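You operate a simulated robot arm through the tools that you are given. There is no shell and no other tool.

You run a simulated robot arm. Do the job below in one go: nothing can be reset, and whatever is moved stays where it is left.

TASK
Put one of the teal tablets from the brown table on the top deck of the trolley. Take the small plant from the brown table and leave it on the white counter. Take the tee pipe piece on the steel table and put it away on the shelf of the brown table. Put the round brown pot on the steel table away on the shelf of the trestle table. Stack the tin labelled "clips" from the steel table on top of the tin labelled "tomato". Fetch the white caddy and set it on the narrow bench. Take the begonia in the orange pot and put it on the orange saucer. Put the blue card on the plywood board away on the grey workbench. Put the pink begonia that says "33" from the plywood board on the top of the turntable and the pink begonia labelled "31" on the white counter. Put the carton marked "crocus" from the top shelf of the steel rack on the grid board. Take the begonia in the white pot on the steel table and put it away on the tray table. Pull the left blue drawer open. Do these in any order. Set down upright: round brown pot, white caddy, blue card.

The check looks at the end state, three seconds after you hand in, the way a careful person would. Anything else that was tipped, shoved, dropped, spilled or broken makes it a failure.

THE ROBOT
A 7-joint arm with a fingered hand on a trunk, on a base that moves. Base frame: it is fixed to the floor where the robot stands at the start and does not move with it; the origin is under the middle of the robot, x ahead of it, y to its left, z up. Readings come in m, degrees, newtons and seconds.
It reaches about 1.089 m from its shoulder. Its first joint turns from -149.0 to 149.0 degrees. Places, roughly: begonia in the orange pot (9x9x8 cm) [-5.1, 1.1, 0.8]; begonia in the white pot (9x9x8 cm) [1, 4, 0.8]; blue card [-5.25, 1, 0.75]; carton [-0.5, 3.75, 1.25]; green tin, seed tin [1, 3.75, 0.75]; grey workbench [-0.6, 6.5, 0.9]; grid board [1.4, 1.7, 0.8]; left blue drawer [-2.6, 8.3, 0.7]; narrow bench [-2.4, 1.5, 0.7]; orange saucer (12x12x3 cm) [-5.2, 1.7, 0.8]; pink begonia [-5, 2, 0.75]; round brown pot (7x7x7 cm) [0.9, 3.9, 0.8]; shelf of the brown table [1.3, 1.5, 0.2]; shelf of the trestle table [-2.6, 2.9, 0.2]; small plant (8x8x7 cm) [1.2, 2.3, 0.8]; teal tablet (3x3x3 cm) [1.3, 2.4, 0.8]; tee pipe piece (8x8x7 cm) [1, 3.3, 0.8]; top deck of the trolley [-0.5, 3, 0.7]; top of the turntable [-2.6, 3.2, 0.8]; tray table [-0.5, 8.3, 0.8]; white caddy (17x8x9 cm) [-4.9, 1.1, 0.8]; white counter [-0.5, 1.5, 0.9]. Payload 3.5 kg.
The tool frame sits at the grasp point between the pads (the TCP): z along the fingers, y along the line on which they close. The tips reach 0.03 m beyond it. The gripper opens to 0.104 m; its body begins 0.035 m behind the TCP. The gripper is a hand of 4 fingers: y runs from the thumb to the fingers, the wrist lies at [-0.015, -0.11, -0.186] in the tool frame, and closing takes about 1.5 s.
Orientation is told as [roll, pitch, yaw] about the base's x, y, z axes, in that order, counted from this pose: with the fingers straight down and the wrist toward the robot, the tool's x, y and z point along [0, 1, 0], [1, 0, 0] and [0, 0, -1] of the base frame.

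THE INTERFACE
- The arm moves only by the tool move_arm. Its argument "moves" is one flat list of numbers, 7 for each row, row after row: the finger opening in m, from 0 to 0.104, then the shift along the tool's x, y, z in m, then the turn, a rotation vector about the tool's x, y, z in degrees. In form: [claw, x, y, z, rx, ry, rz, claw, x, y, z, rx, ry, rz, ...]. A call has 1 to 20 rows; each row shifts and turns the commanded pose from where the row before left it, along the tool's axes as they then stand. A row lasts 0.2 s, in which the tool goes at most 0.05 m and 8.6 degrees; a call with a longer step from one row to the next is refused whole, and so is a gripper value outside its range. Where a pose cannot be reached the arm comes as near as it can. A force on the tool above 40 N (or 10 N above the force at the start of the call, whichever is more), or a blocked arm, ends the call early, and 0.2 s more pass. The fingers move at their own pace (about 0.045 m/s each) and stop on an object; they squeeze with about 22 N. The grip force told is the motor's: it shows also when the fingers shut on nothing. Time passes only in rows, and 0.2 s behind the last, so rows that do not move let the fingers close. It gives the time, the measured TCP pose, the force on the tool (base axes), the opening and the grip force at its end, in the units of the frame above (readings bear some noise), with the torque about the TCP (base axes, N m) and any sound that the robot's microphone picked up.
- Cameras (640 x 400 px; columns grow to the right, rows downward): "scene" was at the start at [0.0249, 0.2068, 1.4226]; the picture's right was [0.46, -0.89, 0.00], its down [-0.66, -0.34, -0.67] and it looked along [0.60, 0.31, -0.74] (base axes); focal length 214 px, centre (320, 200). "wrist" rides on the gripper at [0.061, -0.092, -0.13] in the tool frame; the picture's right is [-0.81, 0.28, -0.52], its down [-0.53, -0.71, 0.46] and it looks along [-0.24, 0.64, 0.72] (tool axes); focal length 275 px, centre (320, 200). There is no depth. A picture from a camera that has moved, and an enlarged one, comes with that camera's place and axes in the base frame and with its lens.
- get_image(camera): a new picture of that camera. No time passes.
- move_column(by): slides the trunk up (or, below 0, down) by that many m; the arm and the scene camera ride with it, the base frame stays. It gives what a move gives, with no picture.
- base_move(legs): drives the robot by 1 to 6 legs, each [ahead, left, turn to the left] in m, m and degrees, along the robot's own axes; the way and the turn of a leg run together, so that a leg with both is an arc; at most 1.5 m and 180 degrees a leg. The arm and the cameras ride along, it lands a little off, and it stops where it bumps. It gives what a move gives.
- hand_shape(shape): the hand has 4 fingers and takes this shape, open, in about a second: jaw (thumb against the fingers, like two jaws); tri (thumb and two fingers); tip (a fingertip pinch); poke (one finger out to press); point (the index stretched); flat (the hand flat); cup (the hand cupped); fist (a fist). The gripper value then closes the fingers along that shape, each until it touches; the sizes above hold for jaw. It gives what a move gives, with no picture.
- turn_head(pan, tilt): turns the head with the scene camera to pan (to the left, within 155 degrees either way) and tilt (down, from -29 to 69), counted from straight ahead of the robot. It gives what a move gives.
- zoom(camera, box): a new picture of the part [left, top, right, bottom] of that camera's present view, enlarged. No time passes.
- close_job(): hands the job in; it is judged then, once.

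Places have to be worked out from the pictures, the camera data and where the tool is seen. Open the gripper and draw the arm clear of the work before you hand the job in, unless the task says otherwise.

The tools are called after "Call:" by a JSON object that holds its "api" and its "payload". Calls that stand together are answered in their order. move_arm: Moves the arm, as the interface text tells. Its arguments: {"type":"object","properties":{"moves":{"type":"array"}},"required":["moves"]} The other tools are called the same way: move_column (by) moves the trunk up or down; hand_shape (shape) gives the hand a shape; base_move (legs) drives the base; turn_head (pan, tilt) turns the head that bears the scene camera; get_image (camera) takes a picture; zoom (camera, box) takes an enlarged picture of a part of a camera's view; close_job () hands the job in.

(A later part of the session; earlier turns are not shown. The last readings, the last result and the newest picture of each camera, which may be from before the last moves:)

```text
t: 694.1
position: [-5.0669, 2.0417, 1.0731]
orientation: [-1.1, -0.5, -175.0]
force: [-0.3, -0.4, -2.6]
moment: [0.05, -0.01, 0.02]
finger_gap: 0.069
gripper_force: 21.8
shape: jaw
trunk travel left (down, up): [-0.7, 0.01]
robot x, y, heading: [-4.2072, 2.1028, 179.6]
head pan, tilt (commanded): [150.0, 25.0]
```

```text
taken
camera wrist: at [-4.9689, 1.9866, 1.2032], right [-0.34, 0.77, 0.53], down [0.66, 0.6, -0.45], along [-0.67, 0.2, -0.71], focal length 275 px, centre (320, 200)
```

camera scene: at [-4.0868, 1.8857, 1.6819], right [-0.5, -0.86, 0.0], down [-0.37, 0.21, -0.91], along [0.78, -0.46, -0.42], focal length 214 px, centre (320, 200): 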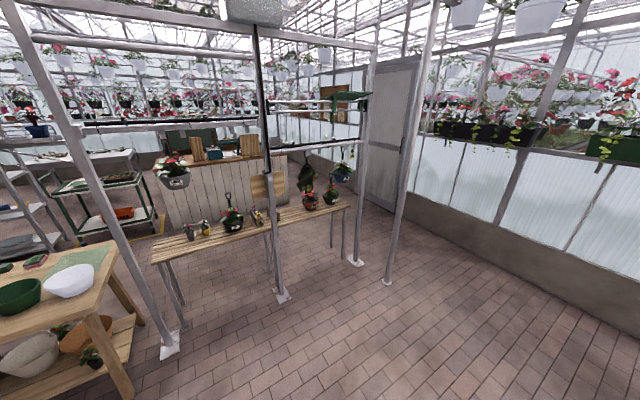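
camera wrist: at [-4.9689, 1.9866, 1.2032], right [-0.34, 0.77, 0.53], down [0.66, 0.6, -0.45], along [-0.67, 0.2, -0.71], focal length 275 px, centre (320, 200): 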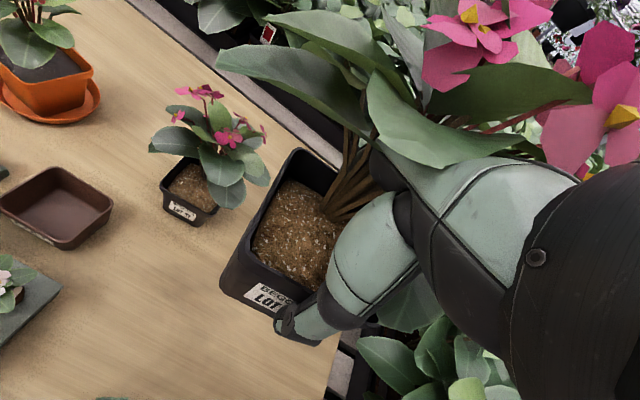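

The pot is up. I retract, back away east, turn round to face east, and approach the trestle table from its west side.

Call:
{"api": "move_arm", "payload": {"moves": [0.045, 0, -0.045, 0, 0, 0, 0, 0.045, 0, -0.045, 0, 0, 0, 0, 0.045, 0, -0.045, 0, 0, 0, 0, 0.045, 0, -0.045, 0, 0, 0, 0, 0.045, 0, -0.02, 0, 0, 0, 0]}}

Call:
{"api": "base_move", "payload": {"legs": [[-0.4, 0, 0], [0, 0, 90], [0, 0, 90]]}}

Call:
{"api": "turn_head", "payload": {"pan": 40, "tilt": 30}}

Call:
{"api": "get_image", "payload": {"camera": "scene"}}

```text
t: 695.3
position: [-4.8666, 2.0604, 1.0709]
orientation: [-1.1, -0.5, -175.0]
force: [-0.7, 0.8, -2.3]
moment: [0.05, 0.01, 0.0]
finger_gap: 0.0689
gripper_force: 22.2
shape: jaw
trunk travel left (down, up): [-0.7, 0.01]
robot x, y, heading: [-4.2104, 2.0982, 179.9]
head pan, tilt (commanded): [150.0, 25.0]
```

```text
t: 705.5
position: [-3.1577, 2.1502, 1.0708]
orientation: [-1.1, -0.4, 5.6]
force: [0.1, -0.5, -2.4]
moment: [-0.03, 0.01, -0.02]
finger_gap: 0.0684
gripper_force: 21.9
shape: jaw
trunk travel left (down, up): [-0.7, 0.01]
robot x, y, heading: [-3.8109, 2.1008, 0.3]
head pan, tilt (commanded): [150.0, 25.0]
```

```text
t: 707.4
position: [-3.1583, 2.1495, 1.0708]
orientation: [-1.1, -0.5, 5.4]
force: [0.2, -0.3, -2.3]
moment: [-0.03, 0.01, -0.02]
finger_gap: 0.0681
gripper_force: 21.9
shape: jaw
trunk travel left (down, up): [-0.7, 0.01]
robot x, y, heading: [-3.8133, 2.1025, 0.5]
head pan, tilt (commanded): [40.0, 30.0]
```

```text
taken
camera scene: at [-3.7904, 2.3294, 1.6739], right [0.65, -0.76, 0.0], down [-0.38, -0.32, -0.87], along [0.66, 0.56, -0.5], focal length 214 px, centre (320, 200)
```

scene: 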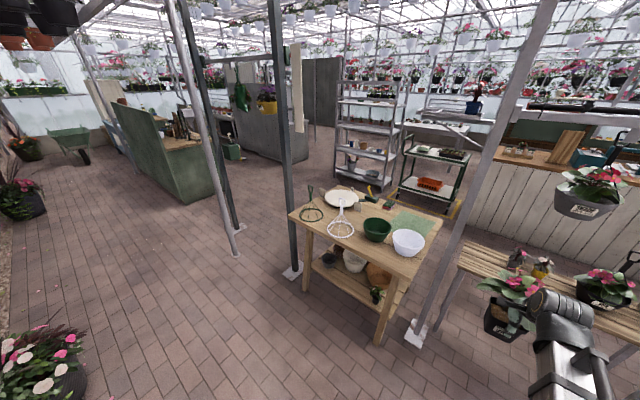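

Call:
{"api": "zoom", "payload": {"camera": "scene", "box": [270, 170, 450, 280]}}

```text
3.56 times, centred on (360, 225) of scene
camera zoom: at [-3.7904, 2.3294, 1.6739], right [0.65, -0.76, 0.0], down [-0.38, -0.32, -0.87], along [0.66, 0.56, -0.5], focal length 763 px, centre (178, 111)
```

zoom: 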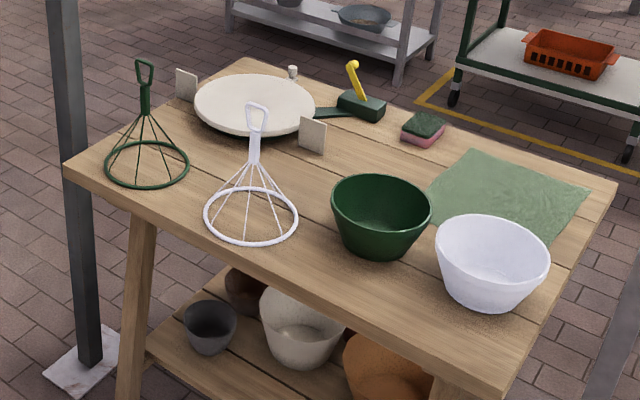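

The turntable's centre is at about (-2.54, 3.166), 27 cm across; two wire hangers (tops z≈1.04) stand to the west at y≈2.95 and 3.21. I will pass between and above them along y≈3.1. First I raise the pot and slide north.

Call:
{"api": "move_arm", "payload": {"moves": [0.045, 0, 0, -0.045, 0, 0, 0, 0.045, 0, 0, -0.045, 0, 0, 0]}}

Call:
{"api": "base_move", "payload": {"legs": [[0, 0.99, -0.4]]}}

Call:
{"api": "turn_head", "payload": {"pan": 0, "tilt": 35}}

Call:
{"api": "get_image", "payload": {"camera": "scene"}}

```text
t: 708.0
position: [-3.1589, 2.1523, 1.1603]
orientation: [-1.1, -0.5, 5.7]
force: [0.3, 0.5, -2.1]
moment: [-0.01, 0.03, 0.01]
finger_gap: 0.0681
gripper_force: 21.2
shape: jaw
trunk travel left (down, up): [-0.7, 0.01]
robot x, y, heading: [-3.81, 2.0995, 0.1]
head pan, tilt (commanded): [40.0, 30.0]
```

```text
t: 713.1
position: [-3.162, 3.1341, 1.1613]
orientation: [-1.1, -0.4, 5.2]
force: [-0.3, 0.3, -2.4]
moment: [-0.07, -0.01, 0.0]
finger_gap: 0.0682
gripper_force: 22.3
shape: jaw
trunk travel left (down, up): [-0.7, 0.01]
robot x, y, heading: [-3.8183, 3.0878, 0.2]
head pan, tilt (commanded): [40.0, 30.0]
```

```text
t: 714.1
position: [-3.1612, 3.1337, 1.1607]
orientation: [-1.1, -0.5, 5.1]
force: [0.4, -0.4, -2.8]
moment: [0.0, 0.02, 0.04]
finger_gap: 0.0685
gripper_force: 22.0
shape: jaw
trunk travel left (down, up): [-0.7, 0.01]
robot x, y, heading: [-3.8165, 3.0878, 0.3]
head pan, tilt (commanded): [0.0, 35.0]
```

```text
taken
camera scene: at [-3.7734, 3.2566, 1.6661], right [0.0, -1.0, 0.0], down [-0.57, 0.0, -0.82], along [0.82, 0.0, -0.57], focal length 214 px, centre (320, 200)
```

scene: 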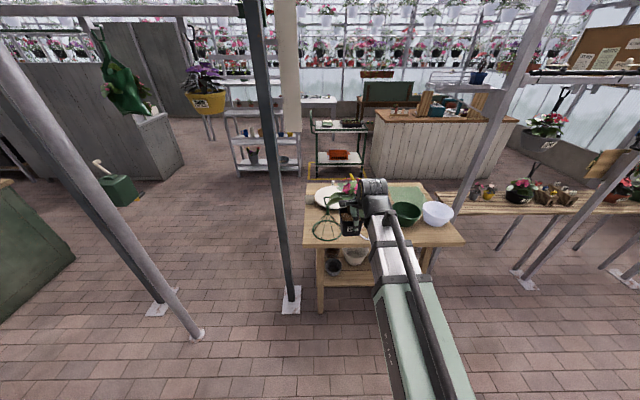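

The path is open. I roll ahead 0.33 m with the pot above the hangers, then look.

Call:
{"api": "base_move", "payload": {"legs": [[0.33, 0, 0]]}}

Call:
{"api": "turn_head", "payload": {"pan": 0, "tilt": 48}}

Call:
{"api": "get_image", "payload": {"camera": "scene"}}

Call:
{"api": "get_image", "payload": {"camera": "wrist"}}

```text
t: 716.3
position: [-2.8339, 3.1352, 1.1604]
orientation: [-1.1, -0.5, 5.4]
force: [1.5, -0.6, -2.2]
moment: [-0.03, 0.05, 0.02]
finger_gap: 0.0682
gripper_force: 22.2
shape: jaw
trunk travel left (down, up): [-0.7, 0.01]
robot x, y, heading: [-3.4872, 3.0891, 0.2]
head pan, tilt (commanded): [0.0, 35.0]
```

```text
t: 717.1
position: [-2.8344, 3.1355, 1.1622]
orientation: [-1.1, -0.6, 5.4]
force: [-0.7, 0.0, -2.5]
moment: [-0.03, 0.0, 0.02]
finger_gap: 0.0681
gripper_force: 22.1
shape: jaw
trunk travel left (down, up): [-0.7, 0.01]
robot x, y, heading: [-3.4872, 3.0881, 0.0]
head pan, tilt (commanded): [0.0, 48.0]
```

```text
taken
camera scene: at [-3.4554, 3.2568, 1.6471], right [0.0, -1.0, 0.0], down [-0.74, 0.0, -0.67], along [0.67, 0.0, -0.74], focal length 214 px, centre (320, 200)
```

scene: 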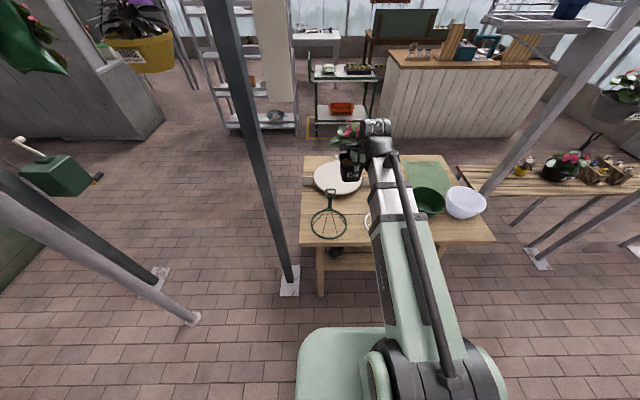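

```text
taken
camera wrist: at [-2.9325, 3.19, 1.29], right [0.34, -0.77, 0.53], down [-0.66, -0.6, -0.45], along [0.67, -0.2, -0.71], focal length 275 px, centre (320, 200)
```

wrist: 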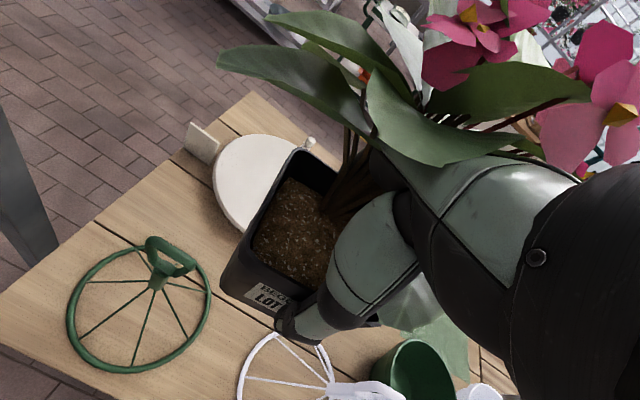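

The hangers' handles are clear on both sides. I extend the arm over the turntable at this height.

Call:
{"api": "move_arm", "payload": {"moves": [0.045, -0.0047, 0.0425, 0, 0, 0, 0, 0.045, -0.0047, 0.0425, 0, 0, 0, 0, 0.045, -0.0047, 0.0425, 0, 0, 0, 0, 0.045, -0.0047, 0.0425, 0, 0, 0, 0, 0.045, -0.0047, 0.0425, 0, 0, 0, 0, 0.045, -0.0047, 0.0425, 0, 0, 0, 0, 0.045, -0.0047, 0.0425, 0, 0, 0, 0]}}

Call:
{"api": "get_image", "payload": {"camera": "scene"}}

Call:
{"api": "get_image", "payload": {"camera": "wrist"}}

```text
t: 718.7
position: [-2.5326, 3.1318, 1.1631]
orientation: [-1.1, -0.5, 5.3]
force: [-0.3, -0.4, -2.5]
moment: [-0.04, -0.07, 0.0]
finger_gap: 0.068
gripper_force: 21.6
shape: jaw
trunk travel left (down, up): [-0.7, 0.01]
robot x, y, heading: [-3.4868, 3.082, 0.1]
head pan, tilt (commanded): [0.0, 48.0]
```

```text
taken
camera scene: at [-3.4546, 3.2568, 1.6471], right [0.0, -1.0, 0.0], down [-0.74, 0.0, -0.67], along [0.67, 0.0, -0.74], focal length 214 px, centre (320, 200)
```

scene: 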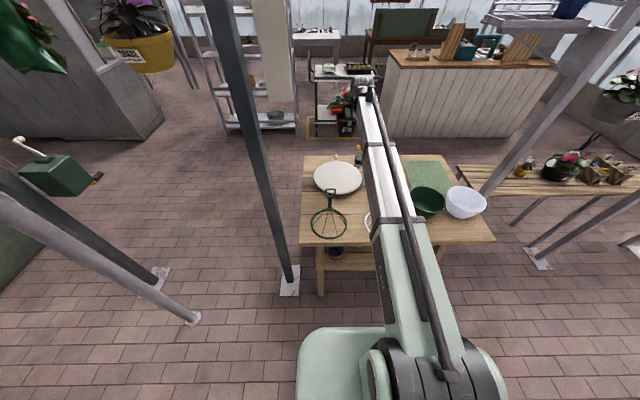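

```text
taken
camera wrist: at [-2.6314, 3.186, 1.2923], right [0.34, -0.77, 0.53], down [-0.66, -0.6, -0.45], along [0.67, -0.2, -0.71], focal length 275 px, centre (320, 200)
```

wrist: 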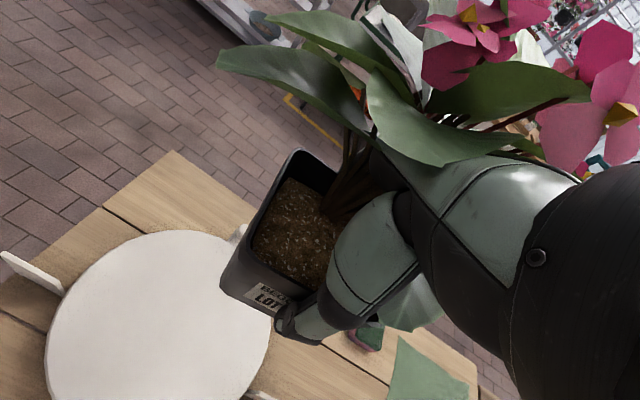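

The disc's centre works out at (-2.551, 3.157), radius 13.6 cm; the pot is well over it. I shift 1 cm toward the centre and lower.

Call:
{"api": "move_arm", "payload": {"moves": [0.045, 0.01, -0.009, 0.04, 0, 0, 0, 0.045, 0, 0, 0.045, 0, 0, 0, 0.045, 0, 0, 0.045, 0, 0, 0, 0.045, 0, 0, 0.045, 0, 0, 0, 0.045, 0, 0, 0.035, 0, 0, 0]}}

Call:
{"api": "get_image", "payload": {"camera": "wrist"}}

Call:
{"api": "get_image", "payload": {"camera": "scene"}}

```text
t: 719.9
position: [-2.5433, 3.135, 0.9534]
orientation: [-1.1, -0.5, 5.2]
force: [-0.5, 0.6, -2.6]
moment: [-0.01, -0.03, 0.04]
finger_gap: 0.0681
gripper_force: 21.6
shape: jaw
trunk travel left (down, up): [-0.7, 0.01]
robot x, y, heading: [-3.4919, 3.0886, 0.1]
head pan, tilt (commanded): [0.0, 48.0]
```

```text
taken
camera wrist: at [-2.6411, 3.1903, 1.0824], right [0.34, -0.77, 0.54], down [-0.66, -0.6, -0.45], along [0.67, -0.2, -0.71], focal length 275 px, centre (320, 200)
```

wrist: 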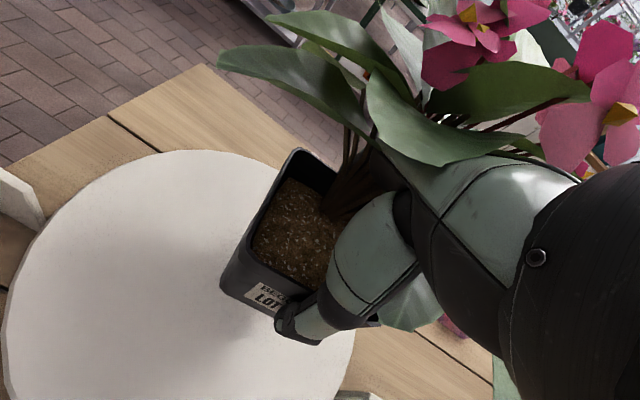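

```text
taken
camera scene: at [-3.4551, 3.2568, 1.6471], right [0.0, -1.0, 0.0], down [-0.74, 0.0, -0.67], along [0.67, 0.0, -0.74], focal length 214 px, centre (320, 200)
```

scene: 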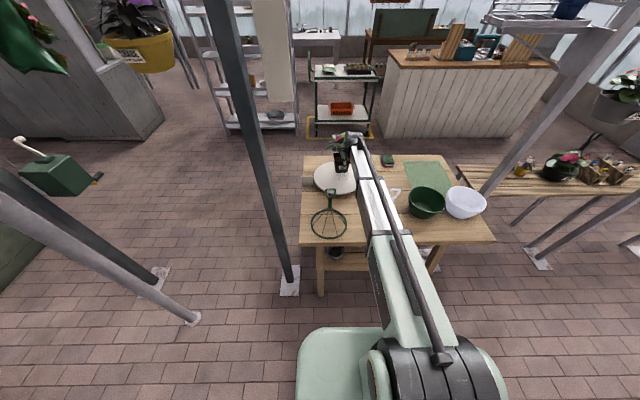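

Call:
{"api": "zoom", "payload": {"camera": "scene", "box": [300, 120, 480, 250]}}

```text
3.08 times, centred on (390, 185) of scene
camera zoom: at [-3.4551, 3.2568, 1.6471], right [0.0, -1.0, 0.0], down [-0.74, 0.0, -0.67], along [0.67, 0.0, -0.74], focal length 660 px, centre (105, 246)
```

zoom: 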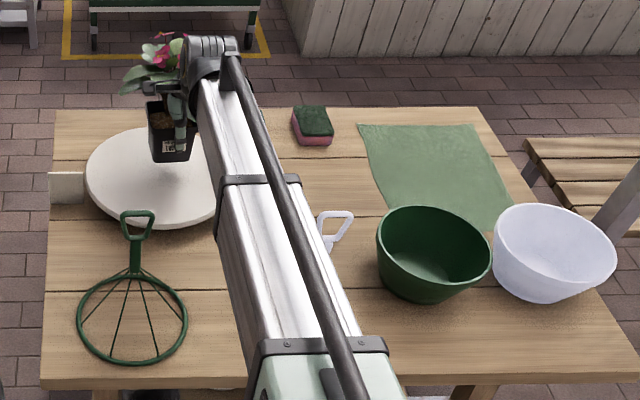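

The forearm clears both hangers by several centimetres. I lower the pot in small steps.

Call:
{"api": "move_arm", "payload": {"moves": [0.045, 0, 0, 0.012, 0, 0, 0, 0.045, 0, 0, 0.01, 0, 0, 0]}}

```text
t: 720.5
position: [-2.5425, 3.1347, 0.931]
orientation: [-1.1, -0.4, 5.4]
force: [0.0, 1.3, -1.9]
moment: [0.03, -0.02, 0.02]
finger_gap: 0.068
gripper_force: 22.0
shape: jaw
trunk travel left (down, up): [-0.7, 0.01]
robot x, y, heading: [-3.4898, 3.0882, -0.1]
head pan, tilt (commanded): [0.0, 48.0]
```

Call:
{"api": "move_arm", "payload": {"moves": [0.045, 0, 0, 0.006, 0, 0, 0, 0.045, 0, 0, 0.005, 0, 0, 0]}}

```text
t: 721.1
position: [-2.5428, 3.1352, 0.9208]
orientation: [-1.1, -0.5, 5.3]
force: [0.9, 0.3, -2.0]
moment: [-0.02, 0.01, -0.02]
finger_gap: 0.068
gripper_force: 22.0
shape: jaw
trunk travel left (down, up): [-0.7, 0.01]
robot x, y, heading: [-3.4873, 3.085, 0.3]
head pan, tilt (commanded): [0.0, 48.0]
```

Call:
{"api": "move_arm", "payload": {"moves": [0.045, 0, 0, 0.004, 0, 0, 0, 0.045, 0, 0, 0.004, 0, 0, 0]}}

```text
t: 721.7
position: [-2.5418, 3.1342, 0.9124]
orientation: [-1.1, -0.6, 5.3]
force: [0.2, 0.4, -2.3]
moment: [-0.02, -0.05, 0.06]
finger_gap: 0.0682
gripper_force: 21.8
shape: jaw
trunk travel left (down, up): [-0.7, 0.01]
robot x, y, heading: [-3.4888, 3.0843, -0.2]
head pan, tilt (commanded): [0.0, 48.0]
```

Call:
{"api": "move_arm", "payload": {"moves": [0.045, 0, 0, 0.003, 0, 0, 0, 0.045, 0, 0, 0.003, 0, 0, 0]}}

```text
t: 722.3
position: [-2.5434, 3.1344, 0.9115]
orientation: [-1.2, -0.8, 5.4]
force: [-2.1, 1.4, 15.8]
moment: [-0.15, -0.51, 0.03]
finger_gap: 0.0677
gripper_force: 22.3
shape: jaw
trunk travel left (down, up): [-0.7, 0.01]
robot x, y, heading: [-3.4907, 3.0828, -0.1]
head pan, tilt (commanded): [0.0, 48.0]
```

Landed at z 0.9115. I ease 2 mm and open fully.

Call:
{"api": "move_arm", "payload": {"moves": [0.045, 0, 0, -0.002, 0, 0, 0, 0.075, 0, 0, 0, 0, 0, 0, 0.09, 0, 0, 0, 0, 0, 0, 0.104, 0, 0, 0, 0, 0, 0, 0.104, 0, 0, 0, 0, 0, 0, 0.104, 0, 0, 0, 0, 0, 0, 0.104, 0, 0, 0, 0, 0, 0]}}

Call:
{"api": "get_image", "payload": {"camera": "wrist"}}

```text
t: 723.9
position: [-2.5431, 3.1344, 0.9092]
orientation: [-1.1, -0.5, 5.2]
force: [-0.2, -0.5, 5.2]
moment: [0.02, 0.06, 0.03]
finger_gap: 0.104
gripper_force: 0.1
shape: jaw
trunk travel left (down, up): [-0.7, 0.01]
robot x, y, heading: [-3.4901, 3.083, 0.1]
head pan, tilt (commanded): [0.0, 48.0]
```

```text
taken
camera wrist: at [-2.6411, 3.1888, 1.0384], right [0.34, -0.77, 0.54], down [-0.66, -0.6, -0.45], along [0.67, -0.2, -0.71], focal length 275 px, centre (320, 200)
```

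wrist: 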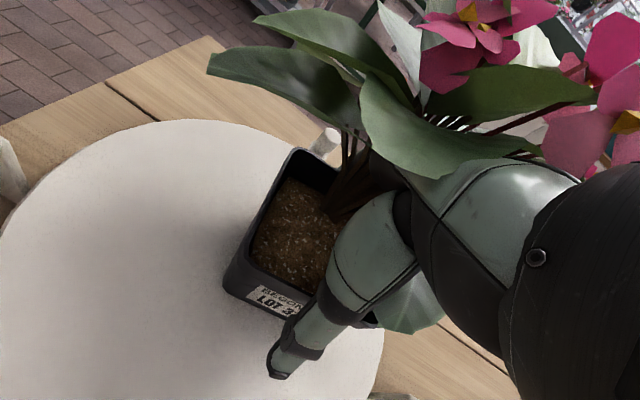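

Released on the turntable. I rise slowly to z≈1.16 and check.

Call:
{"api": "move_arm", "payload": {"moves": [0.104, 0, 0, -0.01, 0, 0, 0, 0.104, 0, 0, -0.02, 0, 0, 0, 0.104, 0, 0, -0.04, 0, 0, 0, 0.104, 0, 0, -0.045, 0, 0, 0, 0.104, 0, 0, -0.045, 0, 0, 0, 0.104, 0, 0, -0.045, 0, 0, 0, 0.104, 0, 0, -0.045, 0, 0, 0]}}

Call:
{"api": "get_image", "payload": {"camera": "wrist"}}

```text
t: 725.5
position: [-2.5449, 3.1377, 1.1594]
orientation: [-1.0, -0.5, 5.3]
force: [0.8, 0.2, 0.0]
moment: [0.01, 0.01, -0.02]
finger_gap: 0.1038
gripper_force: 0.1
shape: jaw
trunk travel left (down, up): [-0.7, 0.01]
robot x, y, heading: [-3.4869, 3.0869, 0.2]
head pan, tilt (commanded): [0.0, 48.0]
```

```text
taken
camera wrist: at [-2.6438, 3.1933, 1.2881], right [0.34, -0.77, 0.53], down [-0.66, -0.6, -0.45], along [0.67, -0.2, -0.71], focal length 275 px, centre (320, 200)
```

wrist: 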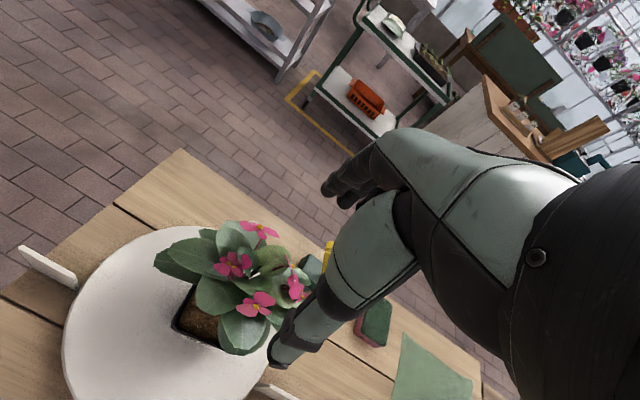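

LOT 33 stands on the turntable. I draw the arm back high over the hangers, back away and return south for the caddy.

Call:
{"api": "move_arm", "payload": {"moves": [0.104, 0.004, -0.043, 0, 0, 0, 0, 0.104, 0.004, -0.043, 0, 0, 0, 0, 0.104, 0.004, -0.043, 0, 0, 0, 0, 0.104, 0.004, -0.043, 0, 0, 0, 0, 0.104, 0.004, -0.043, 0, 0, 0, 0, 0.104, 0.004, -0.043, 0, 0, 0, 0, 0.104, 0.004, -0.03, 0, 0, 0, 0]}}

Call:
{"api": "base_move", "payload": {"legs": [[-0.36, 0, 0], [0, -1.0, 0]]}}

Call:
{"api": "turn_head", "payload": {"pan": 10, "tilt": 30}}

Call:
{"api": "get_image", "payload": {"camera": "scene"}}

```text
t: 727.1
position: [-2.8335, 3.1401, 1.1554]
orientation: [-1.2, -0.5, 5.4]
force: [-0.4, -1.3, -0.2]
moment: [0.02, 0.0, 0.01]
finger_gap: 0.1038
gripper_force: 0.1
shape: jaw
trunk travel left (down, up): [-0.7, 0.01]
robot x, y, heading: [-3.4906, 3.0864, 0.1]
head pan, tilt (commanded): [0.0, 48.0]
```

```text
t: 734.2
position: [-3.1898, 2.1337, 1.1555]
orientation: [-1.1, -0.6, 5.4]
force: [-0.3, 0.3, -0.8]
moment: [0.01, -0.01, -0.02]
finger_gap: 0.1042
gripper_force: 0.0
shape: jaw
trunk travel left (down, up): [-0.7, 0.01]
robot x, y, heading: [-3.8451, 2.0755, 0.2]
head pan, tilt (commanded): [0.0, 48.0]
```

```text
t: 735.0
position: [-3.1904, 2.135, 1.1556]
orientation: [-1.1, -0.5, 5.4]
force: [0.0, 0.1, -0.6]
moment: [0.01, 0.0, -0.01]
finger_gap: 0.104
gripper_force: 0.1
shape: jaw
trunk travel left (down, up): [-0.7, 0.01]
robot x, y, heading: [-3.8487, 2.0774, 0.6]
head pan, tilt (commanded): [10.0, 30.0]
```

```text
taken
camera scene: at [-3.8028, 2.264, 1.6738], right [0.18, -0.98, 0.0], down [-0.49, -0.09, -0.87], along [0.85, 0.15, -0.5], focal length 214 px, centre (320, 200)
```

scene: 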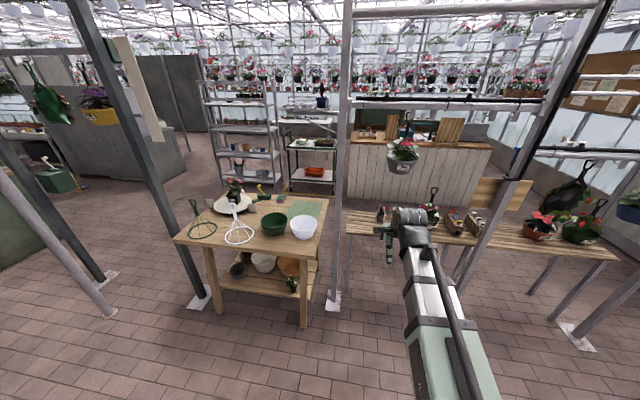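

I take the chance to inspect the narrow bench from this side for a free place for the caddy.

Call:
{"api": "zoom", "payload": {"camera": "scene", "box": [330, 130, 640, 280]}}

Call:
{"api": "turn_head", "payload": {"pan": -30, "tilt": 30}}

Call:
{"api": "get_image", "payload": {"camera": "scene"}}

```text
2.06 times, centred on (485, 205) of scene
camera zoom: at [-3.8028, 2.264, 1.6738], right [0.18, -0.98, 0.0], down [-0.49, -0.09, -0.87], along [0.85, 0.15, -0.5], focal length 443 px, centre (-21, 190)
```

zoom: 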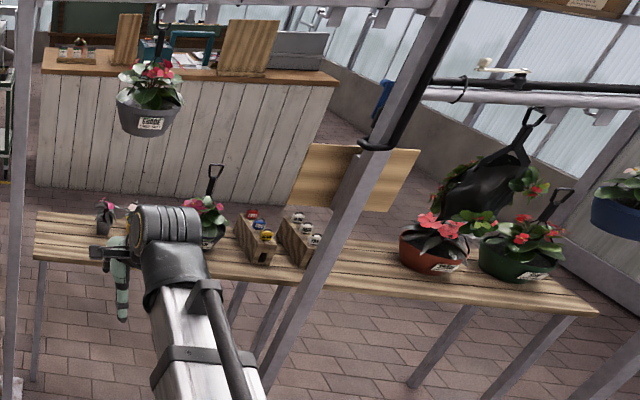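

```text
t: 736.1
position: [-3.1898, 2.1349, 1.155]
orientation: [-1.1, -0.5, 5.5]
force: [-0.5, 0.4, -0.2]
moment: [0.01, 0.0, 0.01]
finger_gap: 0.1042
gripper_force: 0.0
shape: jaw
trunk travel left (down, up): [-0.7, 0.01]
robot x, y, heading: [-3.8488, 2.079, 0.2]
head pan, tilt (commanded): [-30.0, 30.0]
```

```text
taken
camera scene: at [-3.8131, 2.2031, 1.6739], right [-0.49, -0.87, 0.0], down [-0.43, 0.25, -0.87], along [0.75, -0.43, -0.5], focal length 214 px, centre (320, 200)
```

scene: 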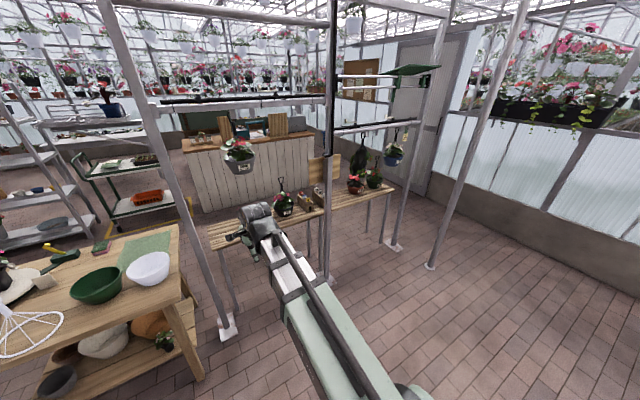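

The bench has a free stretch at its north end (y≈2.06–2.30), best reached from the east. I now go to the caddy: slide south and turn back west.

Call:
{"api": "base_move", "payload": {"legs": [[0, -0.98, 0], [0, 0, 90], [0, 0, 90], [0.28, 0, 0]]}}

Call:
{"api": "get_image", "payload": {"camera": "wrist"}}

Call:
{"api": "turn_head", "payload": {"pan": 10, "tilt": 45}}

Call:
{"api": "get_image", "payload": {"camera": "scene"}}

```text
t: 750.3
position: [-4.775, 1.05, 1.1544]
orientation: [-1.1, -0.6, -174.7]
force: [0.3, -0.1, -1.0]
moment: [-0.02, 0.02, -0.01]
finger_gap: 0.1038
gripper_force: 0.1
shape: jaw
trunk travel left (down, up): [-0.7, 0.01]
robot x, y, heading: [-4.1203, 1.1061, -179.8]
head pan, tilt (commanded): [-30.0, 30.0]
```

```text
taken
camera wrist: at [-4.6773, 0.9943, 1.284], right [-0.34, 0.77, 0.53], down [0.66, 0.61, -0.45], along [-0.67, 0.2, -0.71], focal length 275 px, centre (320, 200)
```

wrist: 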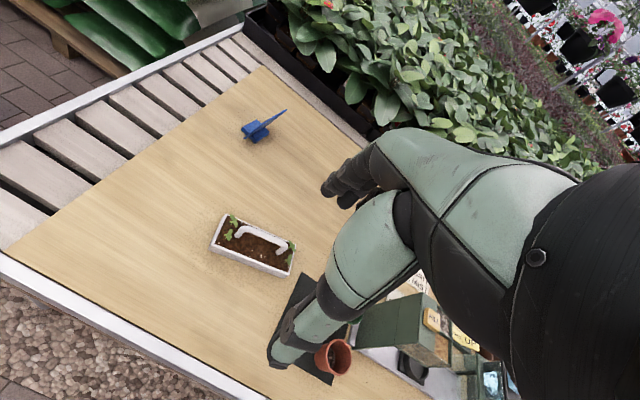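

```text
t: 751.4
position: [-4.7749, 1.0493, 1.156]
orientation: [-1.1, -0.5, -174.8]
force: [-0.4, 0.4, 0.2]
moment: [0.01, 0.04, 0.02]
finger_gap: 0.1036
gripper_force: 0.1
shape: jaw
trunk travel left (down, up): [-0.7, 0.01]
robot x, y, heading: [-4.1206, 1.1024, -179.7]
head pan, tilt (commanded): [10.0, 45.0]
```

```text
taken
camera scene: at [-4.1541, 0.92, 1.6513], right [-0.18, 0.98, 0.0], down [0.7, 0.12, -0.71], along [-0.7, -0.12, -0.71], focal length 214 px, centre (320, 200)
```

scene: 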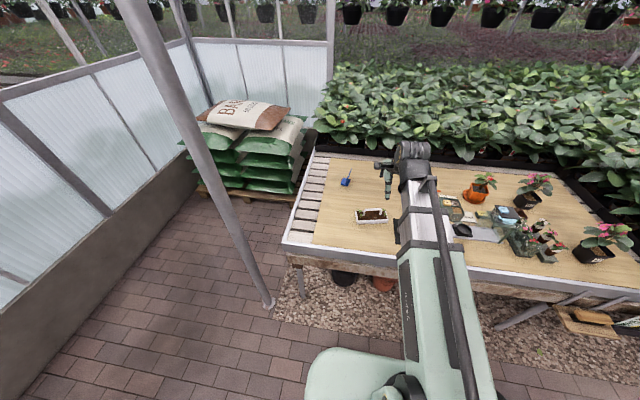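

Call:
{"api": "zoom", "payload": {"camera": "wrist", "box": [190, 190, 318, 290]}}

Call:
{"api": "zoom", "payload": {"camera": "scene", "box": [320, 160, 420, 235]}}

```text
4.00 times, centred on (254, 240) of wrist
camera zoom: at [-4.6765, 0.9943, 1.2844], right [-0.34, 0.77, 0.54], down [0.66, 0.61, -0.45], along [-0.67, 0.2, -0.71], focal length 1101 px, centre (584, 40)
```

zoom: 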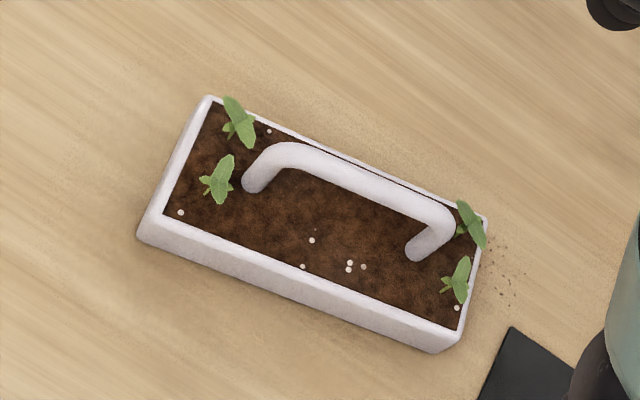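

```text
5.33 times, centred on (370, 198) of scene
camera zoom: at [-4.1541, 0.92, 1.6513], right [-0.18, 0.98, 0.0], down [0.7, 0.12, -0.71], along [-0.7, -0.12, -0.71], focal length 1144 px, centre (53, 213)
```

zoom: 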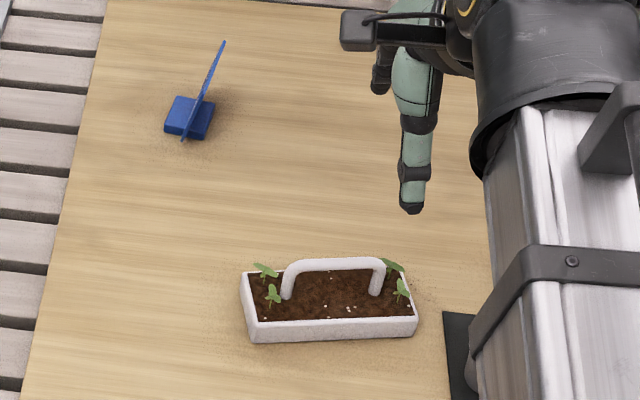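

The caddy's handle bar (about 1 cm thick, 8 cm long) is centred near (-4.943, 1.060), the caddy turned about +15°. I line the hand up across the bar at z≈1.0.

Call:
{"api": "move_arm", "payload": {"moves": [0.104, -0.0009, 0.0324, 0.0312, 0, 0, 0, 0.104, -0.0009, 0.0324, 0.0312, 0, 0, 0, 0.104, -0.0009, 0.0324, 0.0312, 0, 0, 0, 0.104, -0.0009, 0.0324, 0.0312, 0, 0, 0, 0.104, -0.0009, 0.0324, 0.0312, 0, 0, 0, 0.104, 0, 0, 0, 0, 0, -4.9, 0.104, 0, 0, 0, 0, 0, -4.9]}}

Call:
{"api": "get_image", "payload": {"camera": "wrist"}}

Call:
{"api": "zoom", "payload": {"camera": "wrist", "box": [120, 220, 360, 400]}}

```text
t: 753.0
position: [-4.939, 1.0415, 1.0017]
orientation: [-1.1, -0.3, -164.8]
force: [-1.0, 0.1, 0.1]
moment: [0.04, 0.01, 0.02]
finger_gap: 0.1039
gripper_force: 0.0
shape: jaw
trunk travel left (down, up): [-0.7, 0.01]
robot x, y, heading: [-4.1205, 1.1021, -179.9]
head pan, tilt (commanded): [10.0, 45.0]
```

```text
taken
camera wrist: at [-4.8326, 1.0038, 1.1301], right [-0.47, 0.7, 0.54], down [0.54, 0.71, -0.45], along [-0.69, 0.08, -0.72], focal length 275 px, centre (320, 200)
```

wrist: 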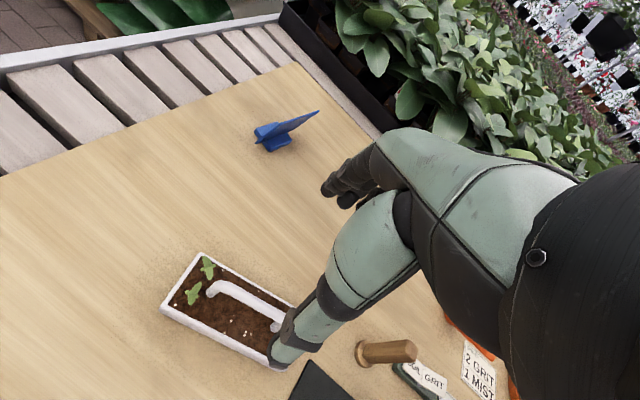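

```text
2.22 times, centred on (240, 310) of wrist
camera zoom: at [-4.8326, 1.0038, 1.1301], right [-0.47, 0.7, 0.54], down [0.54, 0.71, -0.45], along [-0.69, 0.08, -0.72], focal length 612 px, centre (498, -44)
```

zoom: 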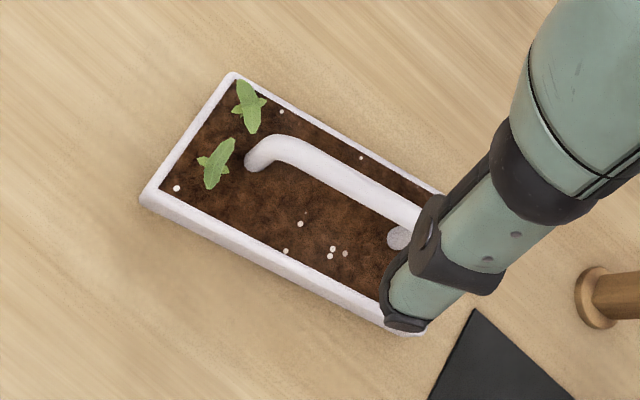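

The bar's axis passes 4 mm beside the TCP line at z≈0.826. I correct, narrow the opening to 6 cm and go down to z≈0.86 over the bar.

Call:
{"api": "move_arm", "payload": {"moves": [0.06, 0, 0.0036, 0.04, 0, 0, 0, 0.06, 0, 0, 0.04, 0, 0, 0, 0.06, 0, 0, 0.035, 0, 0, 0, 0.06, 0, 0, 0.0265, 0, 0, 0]}}

Call:
{"api": "get_image", "payload": {"camera": "wrist"}}

Call:
{"api": "zoom", "payload": {"camera": "wrist", "box": [180, 170, 380, 350]}}

```text
t: 754.0
position: [-4.9434, 1.0417, 0.8579]
orientation: [-1.2, -0.3, -164.8]
force: [0.4, 1.0, 0.5]
moment: [-0.03, -0.01, -0.03]
finger_gap: 0.0604
gripper_force: 0.0
shape: jaw
trunk travel left (down, up): [-0.7, 0.01]
robot x, y, heading: [-4.124, 1.1012, -179.8]
head pan, tilt (commanded): [10.0, 45.0]
```

```text
taken
camera wrist: at [-4.8377, 1.0047, 0.9876], right [-0.47, 0.7, 0.54], down [0.54, 0.71, -0.45], along [-0.69, 0.08, -0.72], focal length 275 px, centre (320, 200)
```

wrist: 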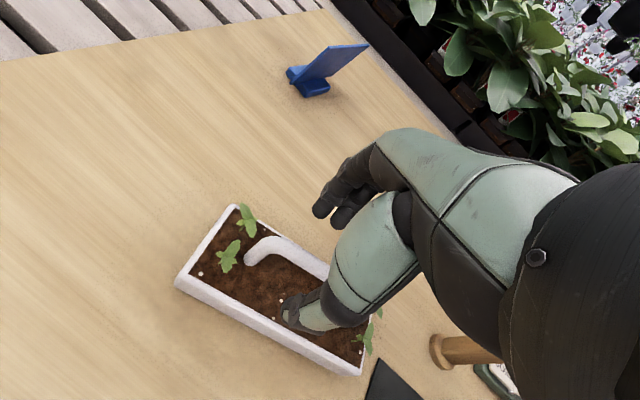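

```text
2.22 times, centred on (280, 260) of wrist
camera zoom: at [-4.8377, 1.0047, 0.9876], right [-0.47, 0.7, 0.54], down [0.54, 0.71, -0.45], along [-0.69, 0.08, -0.72], focal length 612 px, centre (409, 67)
```

zoom: 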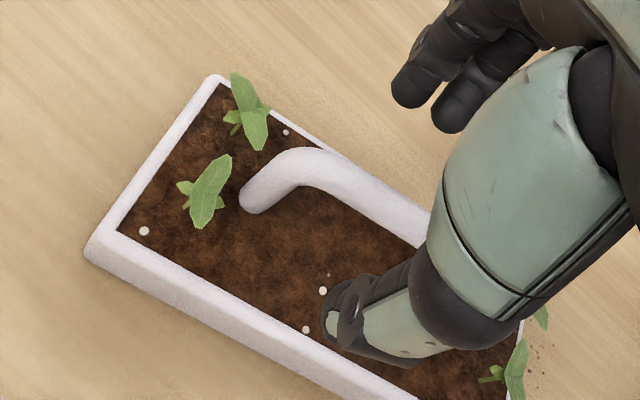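

The bar lies between thumb and fingers. I close on it.

Call:
{"api": "move_arm", "payload": {"moves": [0.045, 0, 0, 0, 0, 0, 0, 0.025, 0, 0, 0, 0, 0, 0, 0.005, 0, 0, 0, 0, 0, 0, 0.0, 0, 0, 0, 0, 0, 0, 0.0, 0, 0, 0, 0, 0, 0, 0.0, 0, 0, 0, 0, 0, 0]}}

Call:
{"api": "zoom", "payload": {"camera": "wrist", "box": [180, 170, 380, 350]}}

```text
t: 755.4
position: [-4.9446, 1.0418, 0.8587]
orientation: [-1.3, -0.4, -164.9]
force: [0.2, -0.4, 4.4]
moment: [0.0, 0.0, 0.0]
finger_gap: 0.0001
gripper_force: 22.3
shape: jaw
trunk travel left (down, up): [-0.7, 0.01]
robot x, y, heading: [-4.1178, 1.1062, -179.9]
head pan, tilt (commanded): [10.0, 45.0]
```

```text
2.22 times, centred on (280, 260) of wrist
camera zoom: at [-4.8372, 1.0046, 0.9884], right [-0.47, 0.7, 0.54], down [0.54, 0.71, -0.45], along [-0.69, 0.08, -0.72], focal length 612 px, centre (409, 67)
```

zoom: 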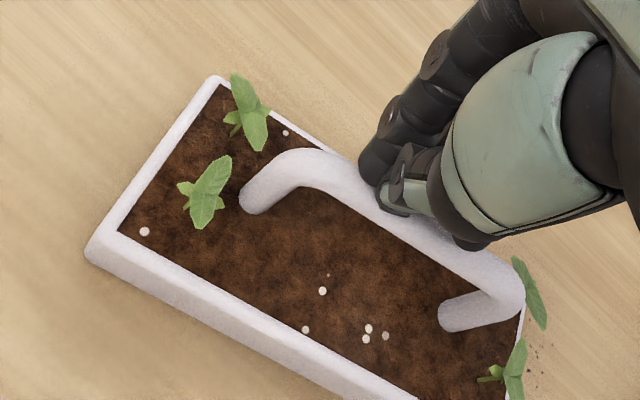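

The tips met just above the bar. I reopen, go 1 cm lower and close again.

Call:
{"api": "move_arm", "payload": {"moves": [0.03, 0, 0, -0.005, 0, 0, 0, 0.06, 0, 0, 0, 0, 0, 0, 0.06, 0, 0, 0, 0, 0, 0, 0.06, 0, 0, 0.008, 0, 0, 0, 0.06, 0, 0, 0.008, 0, 0, 0]}}

Call:
{"api": "zoom", "payload": {"camera": "wrist", "box": [180, 170, 380, 350]}}

```text
t: 756.6
position: [-4.943, 1.0424, 0.8473]
orientation: [-1.2, -0.3, -164.9]
force: [0.9, 0.4, 0.4]
moment: [-0.01, 0.0, 0.0]
finger_gap: 0.0596
gripper_force: 0.0
shape: jaw
trunk travel left (down, up): [-0.7, 0.01]
robot x, y, heading: [-4.1197, 1.1035, -179.9]
head pan, tilt (commanded): [10.0, 45.0]
```

```text
2.22 times, centred on (280, 260) of wrist
camera zoom: at [-4.8374, 1.0053, 0.9772], right [-0.47, 0.7, 0.54], down [0.54, 0.71, -0.45], along [-0.69, 0.08, -0.72], focal length 612 px, centre (409, 67)
```

zoom: 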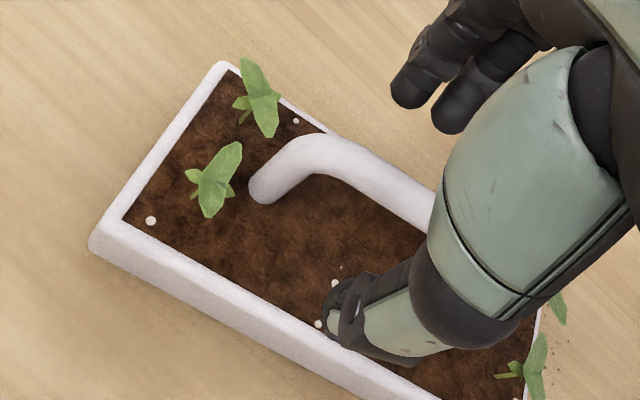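

Call:
{"api": "move_arm", "payload": {"moves": [0.045, 0, 0, 0, 0, 0, 0, 0.025, 0, 0, 0, 0, 0, 0, 0.005, 0, 0, 0, 0, 0, 0, 0.0, 0, 0, 0, 0, 0, 0, 0.0, 0, 0, 0, 0, 0, 0, 0.0, 0, 0, 0, 0, 0, 0]}}

Call:
{"api": "zoom", "payload": {"camera": "wrist", "box": [180, 170, 380, 350]}}

```text
t: 758.0
position: [-4.9439, 1.0434, 0.8487]
orientation: [-1.2, -0.4, -164.9]
force: [0.1, 0.6, 0.6]
moment: [0.03, -0.02, 0.04]
finger_gap: 0.0068
gripper_force: 22.2
shape: jaw
trunk travel left (down, up): [-0.7, 0.01]
robot x, y, heading: [-4.1162, 1.1001, -179.9]
head pan, tilt (commanded): [10.0, 45.0]
```

```text
2.22 times, centred on (280, 260) of wrist
camera zoom: at [-4.8373, 1.0053, 0.9775], right [-0.47, 0.7, 0.54], down [0.54, 0.71, -0.45], along [-0.69, 0.08, -0.72], focal length 612 px, centre (409, 67)
```

zoom: 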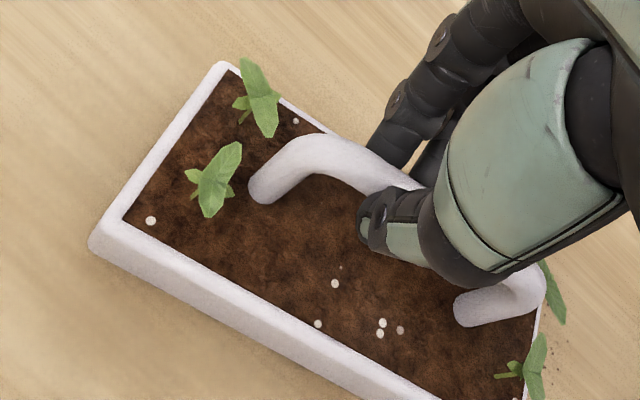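

Now the gap is held at 0.7 cm with 22 N: the bar is gripped. I lift gently and check.

Call:
{"api": "move_arm", "payload": {"moves": [0.0, 0, 0, -0.005, 0, 0, 0, 0.0, 0, 0, -0.01, 0, 0, 0, 0.0, 0, 0, -0.015, 0, 0, 0, 0.0, 0, 0, -0.02, 0, 0, 0]}}

Call:
{"api": "get_image", "payload": {"camera": "wrist"}}

Call:
{"api": "zoom", "payload": {"camera": "scene", "box": [320, 140, 440, 235]}}

```text
t: 759.0
position: [-4.942, 1.0419, 0.8985]
orientation: [-1.2, -0.3, -164.8]
force: [0.3, 0.8, -1.7]
moment: [-0.03, -0.03, -0.01]
finger_gap: 0.0065
gripper_force: 22.0
shape: jaw
trunk travel left (down, up): [-0.7, 0.01]
robot x, y, heading: [-4.1202, 1.107, -180.0]
head pan, tilt (commanded): [10.0, 45.0]
```

```text
taken
camera wrist: at [-4.8365, 1.0043, 1.0281], right [-0.47, 0.7, 0.54], down [0.54, 0.71, -0.45], along [-0.69, 0.08, -0.72], focal length 275 px, centre (320, 200)
```

wrist: 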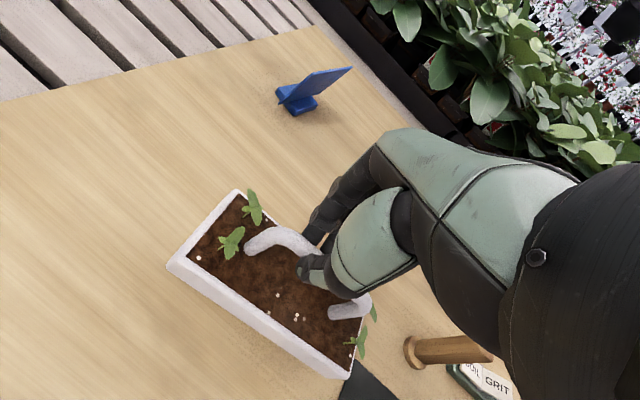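

```text
4.21 times, centred on (380, 188) of scene
camera zoom: at [-4.1542, 0.9199, 1.6513], right [-0.18, 0.98, 0.0], down [0.7, 0.12, -0.71], along [-0.7, -0.12, -0.71], focal length 903 px, centre (67, 253)
```

zoom: 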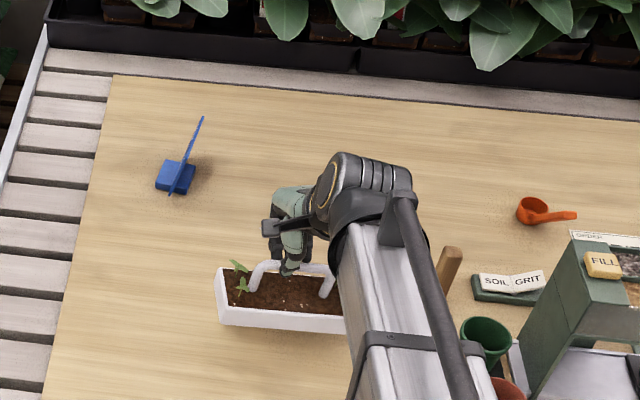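

The caddy hangs level from its handle. I raise it, retract, and carry it back through the south corridor with the heading kept west.

Call:
{"api": "move_arm", "payload": {"moves": [0.0, 0, 0, -0.03, 0, 0, 0, 0.0, 0, 0, -0.04, 0, 0, 0, 0.0, 0, 0, -0.04, 0, 0, 0, 0.0, 0, 0, -0.04, 0, 0, 0, 0.0, 0, -0.03, -0.02, 0, 0, 0, 0.0, 0, -0.04, 0, 0, 0, 0, 0.0, 0, -0.04, 0, 0, 0, 0, 0.0, 0, -0.04, 0, 0, 0, 0]}}

Call:
{"api": "base_move", "payload": {"legs": [[-0.27, 0, 0], [0, 1.0, 0]]}}

Call:
{"api": "get_image", "payload": {"camera": "wrist"}}

```text
t: 760.8
position: [-4.7957, 1.08, 1.0684]
orientation: [-1.1, -0.4, -164.9]
force: [-0.6, 0.3, -2.3]
moment: [-0.03, 0.0, 0.0]
finger_gap: 0.0066
gripper_force: 21.5
shape: jaw
trunk travel left (down, up): [-0.7, 0.01]
robot x, y, heading: [-4.1222, 1.1044, -179.7]
head pan, tilt (commanded): [10.0, 45.0]
```

```text
t: 767.5
position: [-4.5257, 0.0823, 1.0677]
orientation: [-1.1, -0.3, -164.9]
force: [-0.4, -0.5, -2.1]
moment: [-0.03, 0.01, 0.01]
finger_gap: 0.0063
gripper_force: 21.8
shape: jaw
trunk travel left (down, up): [-0.7, 0.01]
robot x, y, heading: [-3.8495, 0.1105, -179.9]
head pan, tilt (commanded): [10.0, 45.0]
```

```text
taken
camera wrist: at [-4.4191, 0.046, 1.197], right [-0.47, 0.7, 0.54], down [0.55, 0.71, -0.45], along [-0.69, 0.08, -0.72], focal length 275 px, centre (320, 200)
```

wrist: 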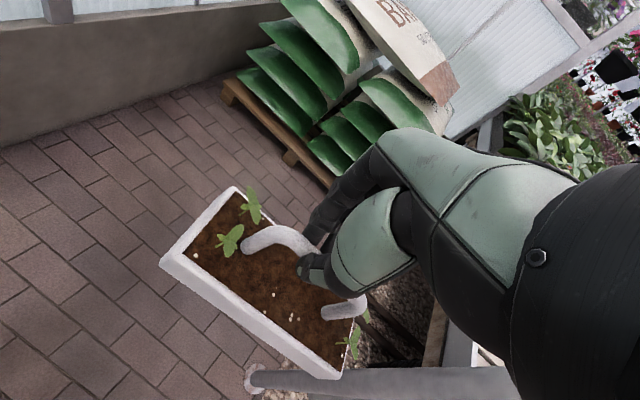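

The caddy is steady. I reverse east along the corridor and then slide north to the bench.

Call:
{"api": "base_move", "payload": {"legs": [[-1.3, 0, 0], [-1.25, 0, 0]]}}

Call:
{"api": "base_move", "payload": {"legs": [[0, -1.1, 0], [0, -1.0, 0]]}}

Call:
{"api": "turn_head", "payload": {"pan": 10, "tilt": 40}}

Call:
{"api": "get_image", "payload": {"camera": "scene"}}

Call:
{"api": "get_image", "payload": {"camera": "wrist"}}

```text
t: 779.9
position: [-1.9809, 0.0821, 1.068]
orientation: [-1.2, -0.3, -164.7]
force: [-0.2, 0.9, -2.7]
moment: [0.01, 0.0, 0.02]
finger_gap: 0.0065
gripper_force: 21.9
shape: jaw
trunk travel left (down, up): [-0.7, 0.01]
robot x, y, heading: [-1.3033, 0.1133, -179.4]
head pan, tilt (commanded): [10.0, 45.0]
```

```text
t: 790.4
position: [-2.0209, 2.1724, 1.068]
orientation: [-1.1, -0.2, -163.1]
force: [0.1, -0.1, -3.3]
moment: [-0.01, 0.03, 0.02]
finger_gap: 0.0061
gripper_force: 22.2
shape: jaw
trunk travel left (down, up): [-0.7, 0.01]
robot x, y, heading: [-1.3446, 2.2199, -177.9]
head pan, tilt (commanded): [10.0, 45.0]
```

```text
t: 791.0
position: [-2.0219, 2.173, 1.0683]
orientation: [-1.2, -0.3, -163.1]
force: [-0.2, 0.2, -2.2]
moment: [-0.02, 0.03, -0.03]
finger_gap: 0.0063
gripper_force: 22.0
shape: jaw
trunk travel left (down, up): [-0.7, 0.01]
robot x, y, heading: [-1.3459, 2.2169, -178.0]
head pan, tilt (commanded): [10.0, 40.0]
```

```text
taken
camera scene: at [-1.378, 2.0316, 1.6585], right [-0.21, 0.98, 0.0], down [0.63, 0.13, -0.77], along [-0.75, -0.16, -0.64], focal length 214 px, centre (320, 200)
```

scene: 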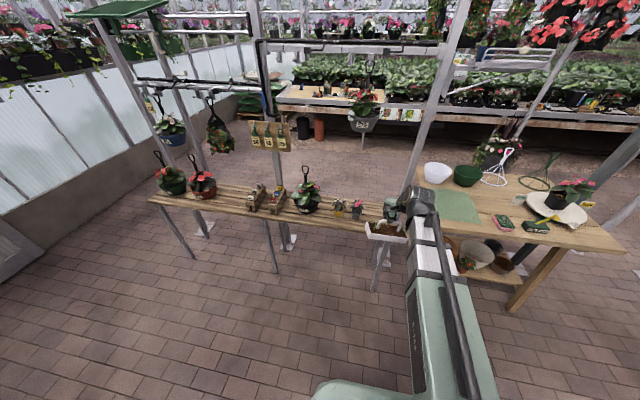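

```text
taken
camera wrist: at [-1.9145, 2.1379, 1.1969], right [-0.49, 0.69, 0.54], down [0.52, 0.72, -0.45], along [-0.7, 0.06, -0.72], focal length 275 px, centre (320, 200)
```

wrist: 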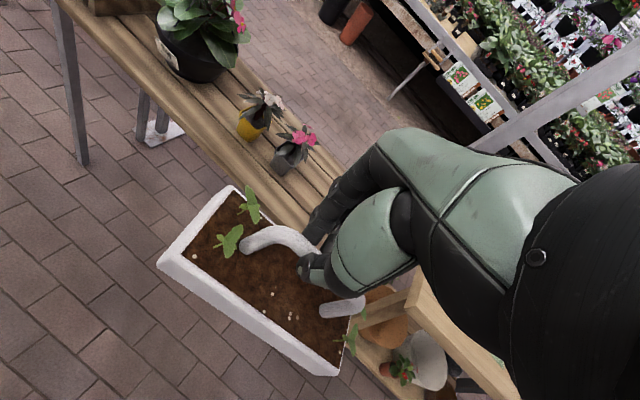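

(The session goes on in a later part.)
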